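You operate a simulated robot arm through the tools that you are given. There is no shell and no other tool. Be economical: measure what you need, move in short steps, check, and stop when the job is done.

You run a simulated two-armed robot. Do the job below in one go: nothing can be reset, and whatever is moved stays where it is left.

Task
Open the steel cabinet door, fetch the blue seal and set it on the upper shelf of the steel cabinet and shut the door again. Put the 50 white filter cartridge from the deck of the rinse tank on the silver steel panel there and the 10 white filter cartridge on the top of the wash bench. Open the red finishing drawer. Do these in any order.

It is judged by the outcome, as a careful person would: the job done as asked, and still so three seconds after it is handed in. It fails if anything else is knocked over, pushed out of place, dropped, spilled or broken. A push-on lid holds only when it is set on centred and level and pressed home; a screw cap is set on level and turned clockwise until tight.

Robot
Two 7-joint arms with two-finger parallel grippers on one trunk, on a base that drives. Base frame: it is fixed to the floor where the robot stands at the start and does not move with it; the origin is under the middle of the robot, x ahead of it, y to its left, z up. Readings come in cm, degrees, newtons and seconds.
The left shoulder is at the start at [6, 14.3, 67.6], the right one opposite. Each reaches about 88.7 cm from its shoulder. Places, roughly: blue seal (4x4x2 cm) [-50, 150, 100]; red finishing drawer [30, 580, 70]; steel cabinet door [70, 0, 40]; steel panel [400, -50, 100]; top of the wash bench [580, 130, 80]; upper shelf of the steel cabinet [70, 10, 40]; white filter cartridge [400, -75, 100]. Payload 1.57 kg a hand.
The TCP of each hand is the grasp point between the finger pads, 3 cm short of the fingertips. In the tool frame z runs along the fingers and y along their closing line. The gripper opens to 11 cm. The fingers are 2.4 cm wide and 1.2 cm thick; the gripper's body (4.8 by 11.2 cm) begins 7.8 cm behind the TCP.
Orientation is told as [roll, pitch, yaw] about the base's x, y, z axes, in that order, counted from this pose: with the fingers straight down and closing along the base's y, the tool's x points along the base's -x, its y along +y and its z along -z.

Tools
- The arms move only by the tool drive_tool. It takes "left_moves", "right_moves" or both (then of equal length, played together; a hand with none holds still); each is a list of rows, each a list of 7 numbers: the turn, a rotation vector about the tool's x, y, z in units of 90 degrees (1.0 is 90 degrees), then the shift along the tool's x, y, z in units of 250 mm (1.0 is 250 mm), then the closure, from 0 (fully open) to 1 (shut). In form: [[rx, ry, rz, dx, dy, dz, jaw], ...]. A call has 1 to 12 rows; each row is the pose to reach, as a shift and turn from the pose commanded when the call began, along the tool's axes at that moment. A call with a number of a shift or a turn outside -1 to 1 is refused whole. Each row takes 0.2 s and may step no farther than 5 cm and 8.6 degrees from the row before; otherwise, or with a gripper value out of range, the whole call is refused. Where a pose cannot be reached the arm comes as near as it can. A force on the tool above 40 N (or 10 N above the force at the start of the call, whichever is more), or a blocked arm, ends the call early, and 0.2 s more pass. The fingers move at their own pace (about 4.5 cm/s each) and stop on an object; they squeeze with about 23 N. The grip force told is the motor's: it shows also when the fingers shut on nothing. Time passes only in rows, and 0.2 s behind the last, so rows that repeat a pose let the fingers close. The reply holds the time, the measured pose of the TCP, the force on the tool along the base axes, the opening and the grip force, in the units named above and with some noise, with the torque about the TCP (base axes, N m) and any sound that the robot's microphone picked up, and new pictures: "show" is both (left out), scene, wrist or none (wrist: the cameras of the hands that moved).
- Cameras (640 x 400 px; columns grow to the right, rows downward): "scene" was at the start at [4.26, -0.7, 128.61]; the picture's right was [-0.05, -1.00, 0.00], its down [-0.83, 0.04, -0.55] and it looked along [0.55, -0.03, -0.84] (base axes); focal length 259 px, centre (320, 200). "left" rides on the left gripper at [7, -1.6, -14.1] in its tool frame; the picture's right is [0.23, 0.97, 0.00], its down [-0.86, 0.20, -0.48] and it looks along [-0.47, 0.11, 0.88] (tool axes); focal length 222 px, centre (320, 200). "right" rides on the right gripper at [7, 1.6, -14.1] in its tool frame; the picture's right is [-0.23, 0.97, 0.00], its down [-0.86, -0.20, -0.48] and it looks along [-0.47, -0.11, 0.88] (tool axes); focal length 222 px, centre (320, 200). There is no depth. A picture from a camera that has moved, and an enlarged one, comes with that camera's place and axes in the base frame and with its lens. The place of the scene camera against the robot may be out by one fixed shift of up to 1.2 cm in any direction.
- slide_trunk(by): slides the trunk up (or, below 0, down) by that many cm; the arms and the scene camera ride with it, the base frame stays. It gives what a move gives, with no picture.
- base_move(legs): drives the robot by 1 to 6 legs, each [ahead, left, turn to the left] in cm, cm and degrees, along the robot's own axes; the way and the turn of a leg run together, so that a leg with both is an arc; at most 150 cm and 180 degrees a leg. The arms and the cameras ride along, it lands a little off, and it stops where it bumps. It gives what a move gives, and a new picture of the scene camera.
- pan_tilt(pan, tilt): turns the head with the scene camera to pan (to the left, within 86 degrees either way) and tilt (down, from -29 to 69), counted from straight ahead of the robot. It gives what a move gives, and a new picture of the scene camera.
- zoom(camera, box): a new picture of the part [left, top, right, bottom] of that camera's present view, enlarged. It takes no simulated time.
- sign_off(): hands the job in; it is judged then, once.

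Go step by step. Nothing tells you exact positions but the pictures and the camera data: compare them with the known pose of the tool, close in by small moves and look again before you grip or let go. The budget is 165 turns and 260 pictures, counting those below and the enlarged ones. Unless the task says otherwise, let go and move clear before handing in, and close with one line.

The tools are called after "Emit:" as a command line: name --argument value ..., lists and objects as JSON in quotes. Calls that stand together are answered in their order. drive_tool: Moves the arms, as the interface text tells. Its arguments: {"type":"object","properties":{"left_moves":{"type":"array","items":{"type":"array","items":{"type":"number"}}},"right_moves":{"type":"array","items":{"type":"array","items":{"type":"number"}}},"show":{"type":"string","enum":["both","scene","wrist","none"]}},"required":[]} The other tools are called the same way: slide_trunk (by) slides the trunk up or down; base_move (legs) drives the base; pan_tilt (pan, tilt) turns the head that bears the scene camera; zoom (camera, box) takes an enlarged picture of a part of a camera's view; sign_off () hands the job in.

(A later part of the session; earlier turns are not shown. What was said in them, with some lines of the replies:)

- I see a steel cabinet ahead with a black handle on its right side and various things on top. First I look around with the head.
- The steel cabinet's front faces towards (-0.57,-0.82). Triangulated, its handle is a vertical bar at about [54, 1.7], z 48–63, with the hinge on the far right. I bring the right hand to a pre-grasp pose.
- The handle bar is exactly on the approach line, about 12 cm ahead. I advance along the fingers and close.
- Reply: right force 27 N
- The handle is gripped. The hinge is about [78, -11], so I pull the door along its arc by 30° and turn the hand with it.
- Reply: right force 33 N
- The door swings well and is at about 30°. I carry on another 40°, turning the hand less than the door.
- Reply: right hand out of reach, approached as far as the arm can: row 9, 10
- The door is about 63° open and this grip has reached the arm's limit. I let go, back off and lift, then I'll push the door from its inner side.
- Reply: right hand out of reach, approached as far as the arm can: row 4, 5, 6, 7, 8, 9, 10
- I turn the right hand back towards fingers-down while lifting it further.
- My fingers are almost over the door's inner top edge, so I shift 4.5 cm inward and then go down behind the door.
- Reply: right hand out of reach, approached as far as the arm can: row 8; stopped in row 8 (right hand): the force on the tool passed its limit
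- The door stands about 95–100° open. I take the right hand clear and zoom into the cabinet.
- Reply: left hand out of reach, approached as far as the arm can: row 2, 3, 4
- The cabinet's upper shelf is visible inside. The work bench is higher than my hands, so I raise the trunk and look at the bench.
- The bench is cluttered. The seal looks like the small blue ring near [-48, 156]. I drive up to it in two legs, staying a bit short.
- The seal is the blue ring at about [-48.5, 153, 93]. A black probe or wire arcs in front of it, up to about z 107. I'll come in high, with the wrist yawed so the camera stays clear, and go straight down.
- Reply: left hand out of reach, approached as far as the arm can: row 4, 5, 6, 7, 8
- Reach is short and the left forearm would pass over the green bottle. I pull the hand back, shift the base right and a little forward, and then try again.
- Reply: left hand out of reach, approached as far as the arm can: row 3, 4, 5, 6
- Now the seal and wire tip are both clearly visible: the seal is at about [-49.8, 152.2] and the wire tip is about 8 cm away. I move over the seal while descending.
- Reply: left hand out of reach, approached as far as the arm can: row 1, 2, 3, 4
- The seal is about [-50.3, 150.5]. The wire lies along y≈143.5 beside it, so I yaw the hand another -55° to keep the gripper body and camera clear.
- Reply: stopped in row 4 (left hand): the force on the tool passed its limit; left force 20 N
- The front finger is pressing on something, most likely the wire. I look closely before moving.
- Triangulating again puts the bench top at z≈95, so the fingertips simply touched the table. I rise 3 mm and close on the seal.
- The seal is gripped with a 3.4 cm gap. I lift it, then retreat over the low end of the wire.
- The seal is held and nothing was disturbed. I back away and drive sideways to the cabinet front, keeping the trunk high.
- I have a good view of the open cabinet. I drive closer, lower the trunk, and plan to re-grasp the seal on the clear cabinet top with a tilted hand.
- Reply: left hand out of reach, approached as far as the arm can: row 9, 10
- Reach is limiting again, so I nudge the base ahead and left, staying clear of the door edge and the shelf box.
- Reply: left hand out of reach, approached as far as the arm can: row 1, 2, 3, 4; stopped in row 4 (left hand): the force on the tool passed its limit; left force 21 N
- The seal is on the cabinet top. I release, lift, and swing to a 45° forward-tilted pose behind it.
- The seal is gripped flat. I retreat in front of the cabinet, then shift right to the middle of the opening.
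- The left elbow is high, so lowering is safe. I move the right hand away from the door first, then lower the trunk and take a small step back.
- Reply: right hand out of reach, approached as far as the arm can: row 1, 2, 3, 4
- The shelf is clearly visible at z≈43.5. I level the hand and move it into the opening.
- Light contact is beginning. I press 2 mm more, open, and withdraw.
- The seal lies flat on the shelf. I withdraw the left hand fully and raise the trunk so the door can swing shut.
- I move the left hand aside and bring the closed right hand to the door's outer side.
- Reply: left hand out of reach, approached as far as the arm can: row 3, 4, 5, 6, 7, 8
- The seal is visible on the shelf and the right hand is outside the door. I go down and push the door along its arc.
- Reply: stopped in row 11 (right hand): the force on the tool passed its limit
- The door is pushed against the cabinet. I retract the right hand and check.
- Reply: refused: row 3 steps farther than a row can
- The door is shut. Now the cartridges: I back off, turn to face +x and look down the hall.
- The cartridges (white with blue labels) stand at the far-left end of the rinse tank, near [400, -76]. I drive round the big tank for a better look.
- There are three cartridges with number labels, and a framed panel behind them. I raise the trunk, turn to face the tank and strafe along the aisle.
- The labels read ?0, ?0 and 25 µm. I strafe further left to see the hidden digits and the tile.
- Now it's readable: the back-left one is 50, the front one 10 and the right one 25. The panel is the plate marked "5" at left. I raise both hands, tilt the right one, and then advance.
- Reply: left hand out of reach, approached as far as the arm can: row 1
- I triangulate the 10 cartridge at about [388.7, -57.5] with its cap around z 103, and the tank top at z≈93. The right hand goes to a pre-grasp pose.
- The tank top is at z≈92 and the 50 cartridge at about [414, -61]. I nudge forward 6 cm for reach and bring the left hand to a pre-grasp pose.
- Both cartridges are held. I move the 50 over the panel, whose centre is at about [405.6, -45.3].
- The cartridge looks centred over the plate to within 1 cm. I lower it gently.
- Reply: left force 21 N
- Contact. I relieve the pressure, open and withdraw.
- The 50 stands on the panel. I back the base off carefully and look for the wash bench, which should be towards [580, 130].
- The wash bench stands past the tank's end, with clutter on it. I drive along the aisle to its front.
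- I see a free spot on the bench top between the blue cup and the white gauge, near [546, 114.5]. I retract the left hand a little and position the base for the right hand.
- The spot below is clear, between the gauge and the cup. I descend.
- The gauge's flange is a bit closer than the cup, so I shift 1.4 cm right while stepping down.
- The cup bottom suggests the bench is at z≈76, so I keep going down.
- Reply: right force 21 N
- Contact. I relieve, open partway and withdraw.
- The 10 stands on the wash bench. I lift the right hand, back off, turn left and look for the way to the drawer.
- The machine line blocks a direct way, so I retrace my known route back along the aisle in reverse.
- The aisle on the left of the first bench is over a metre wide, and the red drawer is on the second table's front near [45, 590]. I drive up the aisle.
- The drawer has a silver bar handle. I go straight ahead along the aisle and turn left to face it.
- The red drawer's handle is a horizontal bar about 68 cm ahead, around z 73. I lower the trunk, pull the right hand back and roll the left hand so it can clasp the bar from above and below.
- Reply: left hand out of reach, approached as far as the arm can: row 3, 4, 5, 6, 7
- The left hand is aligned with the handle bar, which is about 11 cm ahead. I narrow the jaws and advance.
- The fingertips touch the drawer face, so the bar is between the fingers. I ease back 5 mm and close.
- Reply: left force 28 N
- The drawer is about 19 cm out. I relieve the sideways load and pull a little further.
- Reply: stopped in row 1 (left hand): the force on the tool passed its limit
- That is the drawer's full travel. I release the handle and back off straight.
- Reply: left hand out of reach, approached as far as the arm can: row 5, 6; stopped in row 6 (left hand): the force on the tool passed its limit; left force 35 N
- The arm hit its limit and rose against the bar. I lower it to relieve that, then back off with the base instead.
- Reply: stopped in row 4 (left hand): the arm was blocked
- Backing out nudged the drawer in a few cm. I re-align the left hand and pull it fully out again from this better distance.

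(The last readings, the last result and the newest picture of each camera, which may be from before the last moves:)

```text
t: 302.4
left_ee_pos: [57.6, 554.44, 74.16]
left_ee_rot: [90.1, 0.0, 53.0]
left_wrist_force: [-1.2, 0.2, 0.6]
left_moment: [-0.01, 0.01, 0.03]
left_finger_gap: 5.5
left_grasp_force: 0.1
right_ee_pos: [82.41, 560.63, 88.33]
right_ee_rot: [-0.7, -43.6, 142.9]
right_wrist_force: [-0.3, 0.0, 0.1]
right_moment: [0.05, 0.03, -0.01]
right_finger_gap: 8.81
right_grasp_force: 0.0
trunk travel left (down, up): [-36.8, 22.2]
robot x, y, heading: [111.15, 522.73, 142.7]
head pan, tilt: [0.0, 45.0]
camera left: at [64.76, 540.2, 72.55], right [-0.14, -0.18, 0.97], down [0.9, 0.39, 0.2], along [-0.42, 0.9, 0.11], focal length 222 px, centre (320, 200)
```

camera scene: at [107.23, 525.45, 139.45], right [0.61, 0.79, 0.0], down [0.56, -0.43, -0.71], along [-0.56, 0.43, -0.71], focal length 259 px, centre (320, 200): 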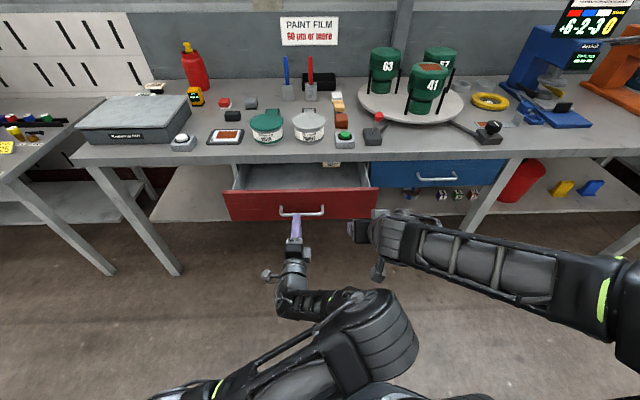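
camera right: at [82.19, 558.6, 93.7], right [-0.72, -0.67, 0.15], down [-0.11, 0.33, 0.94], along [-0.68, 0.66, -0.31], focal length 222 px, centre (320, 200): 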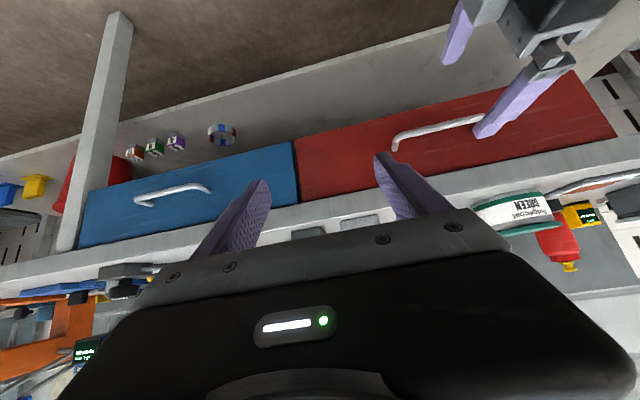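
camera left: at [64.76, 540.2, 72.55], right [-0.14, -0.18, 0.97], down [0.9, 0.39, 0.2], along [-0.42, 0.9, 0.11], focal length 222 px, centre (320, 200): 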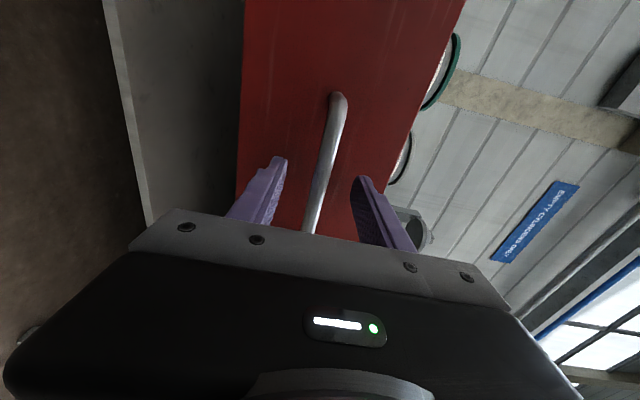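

Emit:
drive_tool --left_moves '[[0, 0, 0, 0, 0, 0.04, 0.5], [0, 0, 0, 0, 0, 0.07, 0.5], [0, 0, 0, 0, 0, 0.07, 1], [0, 0, 0, 0, 0, 0.07, 1], [0, 0, 0, 0, 0, 0.07, 1], [0, 0, 0, 0, 0, 0.07, 1], [0, 0, 0, 0, 0, 0.0, 1], [0, 0, 0, 0, 0, -0.06, 1], [0, 0, 0, 0, 0, -0.12, 1], [0, 0, 0, 0, 0, -0.2, 1]]'

```text
t: 304.6
left_ee_pos: [61.94, 551.6, 74.01]
left_ee_rot: [89.8, 0.1, 53.0]
left_wrist_force: [0.3, -0.3, -8.9]
left_moment: [-0.01, 0.02, 0.73]
left_finger_gap: 1.16
left_grasp_force: 28.6
right_ee_pos: [82.49, 560.57, 88.33]
right_ee_rot: [-0.7, -43.6, 142.9]
right_wrist_force: [0.0, 0.5, -0.4]
right_moment: [-0.04, 0.01, -0.01]
right_finger_gap: 8.79
right_grasp_force: 0.1
trunk travel left (down, up): [-36.8, 22.2]
robot x, y, heading: [111.25, 522.6, 142.8]
head pan, tilt: [0.0, 45.0]
camera scene: at [107.18, 525.48, 139.44], right [0.61, 0.79, 0.0], down [0.56, -0.43, -0.71], along [-0.56, 0.43, -0.71], focal length 259 px, centre (320, 200)
camera left: at [68.92, 537.32, 72.47], right [-0.14, -0.18, 0.97], down [0.9, 0.39, 0.2], along [-0.42, 0.9, 0.11], focal length 222 px, centre (320, 200)
```

scene: 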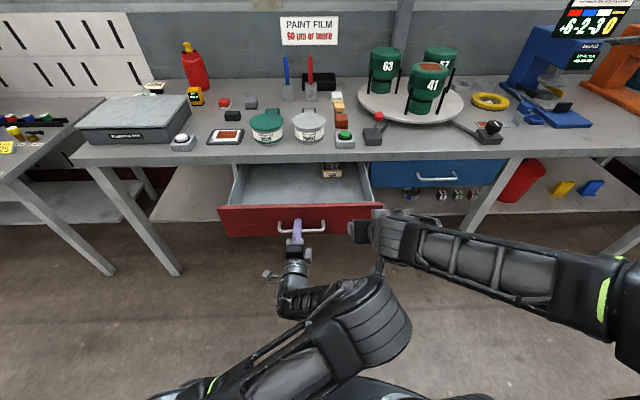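
left: 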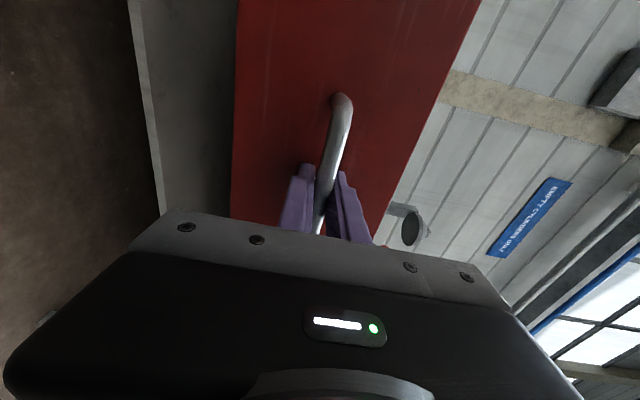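

The drawer is now about 23 cm out and not yet blocked. I pull slightly more.

Emit:
drive_tool --left_moves '[[0, 0, 0, 0, 0, -0.05, 1], [0, 0, 0, 0, 0, -0.1, 1], [0, 0, 0, 0, 0, -0.16, 1]]' --show "none"

```text
t: 305.4
left_ee_pos: [64.93, 549.31, 73.96]
left_ee_rot: [90.0, -0.1, 52.7]
left_wrist_force: [7.7, 7.9, -9.5]
left_moment: [-0.01, 0.01, 0.36]
left_finger_gap: 1.17
left_grasp_force: 29.1
right_ee_pos: [82.54, 560.61, 88.33]
right_ee_rot: [-0.5, -43.7, 142.9]
right_wrist_force: [0.2, 0.4, 0.5]
right_moment: [-0.01, 0.04, -0.01]
right_finger_gap: 8.78
right_grasp_force: 0.1
trunk travel left (down, up): [-36.8, 22.2]
robot x, y, heading: [111.49, 522.77, 142.5]
head pan, tilt: [0.0, 45.0]
```

The drawer is about 27 cm open. I open the fingers and back the whole base away.

Emit:
drive_tool --left_moves '[[0, 0, 0, 0, -0.008, 0, 0.7], [0, 0, 0, 0, -0.008, 0, 0.45], [0, 0, 0, 0, -0.008, 0, 0.4], [0, 0, 0, 0, -0.008, 0, 0.4]]' --show "none"

Emit:
base_move --legs '[[-18, 0, 0]]'

Emit:
zoom --camera "scene" --box '[160, 100, 440, 275]'

```text
t: 306.4
left_ee_pos: [64.88, 549.15, 73.85]
left_ee_rot: [90.1, 0.0, 53.0]
left_wrist_force: [-0.2, -0.5, -0.2]
left_moment: [0.01, 0.03, 0.01]
left_finger_gap: 6.63
left_grasp_force: 0.1
right_ee_pos: [82.51, 560.55, 88.35]
right_ee_rot: [-0.6, -43.7, 142.8]
right_wrist_force: [0.0, 0.1, 0.1]
right_moment: [0.02, 0.03, -0.01]
right_finger_gap: 8.78
right_grasp_force: 0.0
trunk travel left (down, up): [-36.8, 22.2]
robot x, y, heading: [111.25, 523.2, 142.6]
head pan, tilt: [0.0, 45.0]
```

```text
t: 307.9
left_ee_pos: [79.16, 538.17, 74.02]
left_ee_rot: [90.1, 0.0, 53.0]
left_wrist_force: [0.3, -0.3, -0.2]
left_moment: [0.01, 0.06, -0.02]
left_finger_gap: 6.63
left_grasp_force: 0.0
right_ee_pos: [96.72, 549.79, 88.39]
right_ee_rot: [-0.6, -43.6, 143.0]
right_wrist_force: [-0.1, -0.2, -0.6]
right_moment: [-0.04, 0.0, -0.01]
right_finger_gap: 8.8
right_grasp_force: 0.0
trunk travel left (down, up): [-36.8, 22.2]
robot x, y, heading: [125.37, 511.46, 142.5]
head pan, tilt: [0.0, 45.0]
camera scene: at [121.52, 514.52, 139.46], right [0.61, 0.79, 0.0], down [0.56, -0.43, -0.71], along [-0.56, 0.43, -0.71], focal length 259 px, centre (320, 200)
```

scene: 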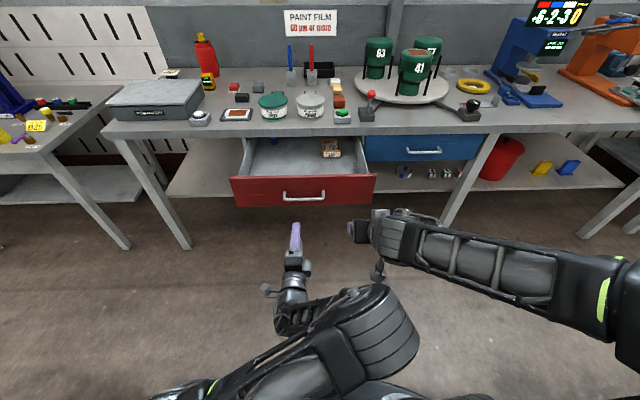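

```text
2.29 times, centred on (300, 188) of scene
camera zoom: at [121.52, 514.52, 139.46], right [0.61, 0.79, 0.0], down [0.56, -0.43, -0.71], along [-0.56, 0.43, -0.71], focal length 592 px, centre (366, 229)
```

zoom: 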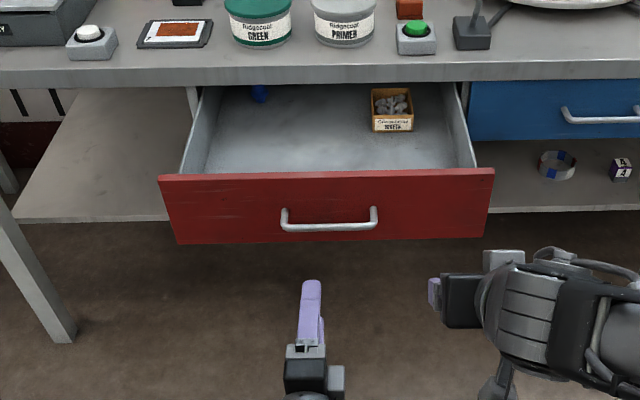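

Every step is done and the drawer is well open with both hands clear, so I hand the job in.

Emit:
sign_off

```text
The job is handed in.
```

The blue seal is on the cabinet's upper shelf with the door shut, the 50 cartridge is on the plate marked "5" on the rinse tank (which I took to be the steel panel), the 10 cartridge is on the wash bench, and the red finishing drawer is open about 27 cm.
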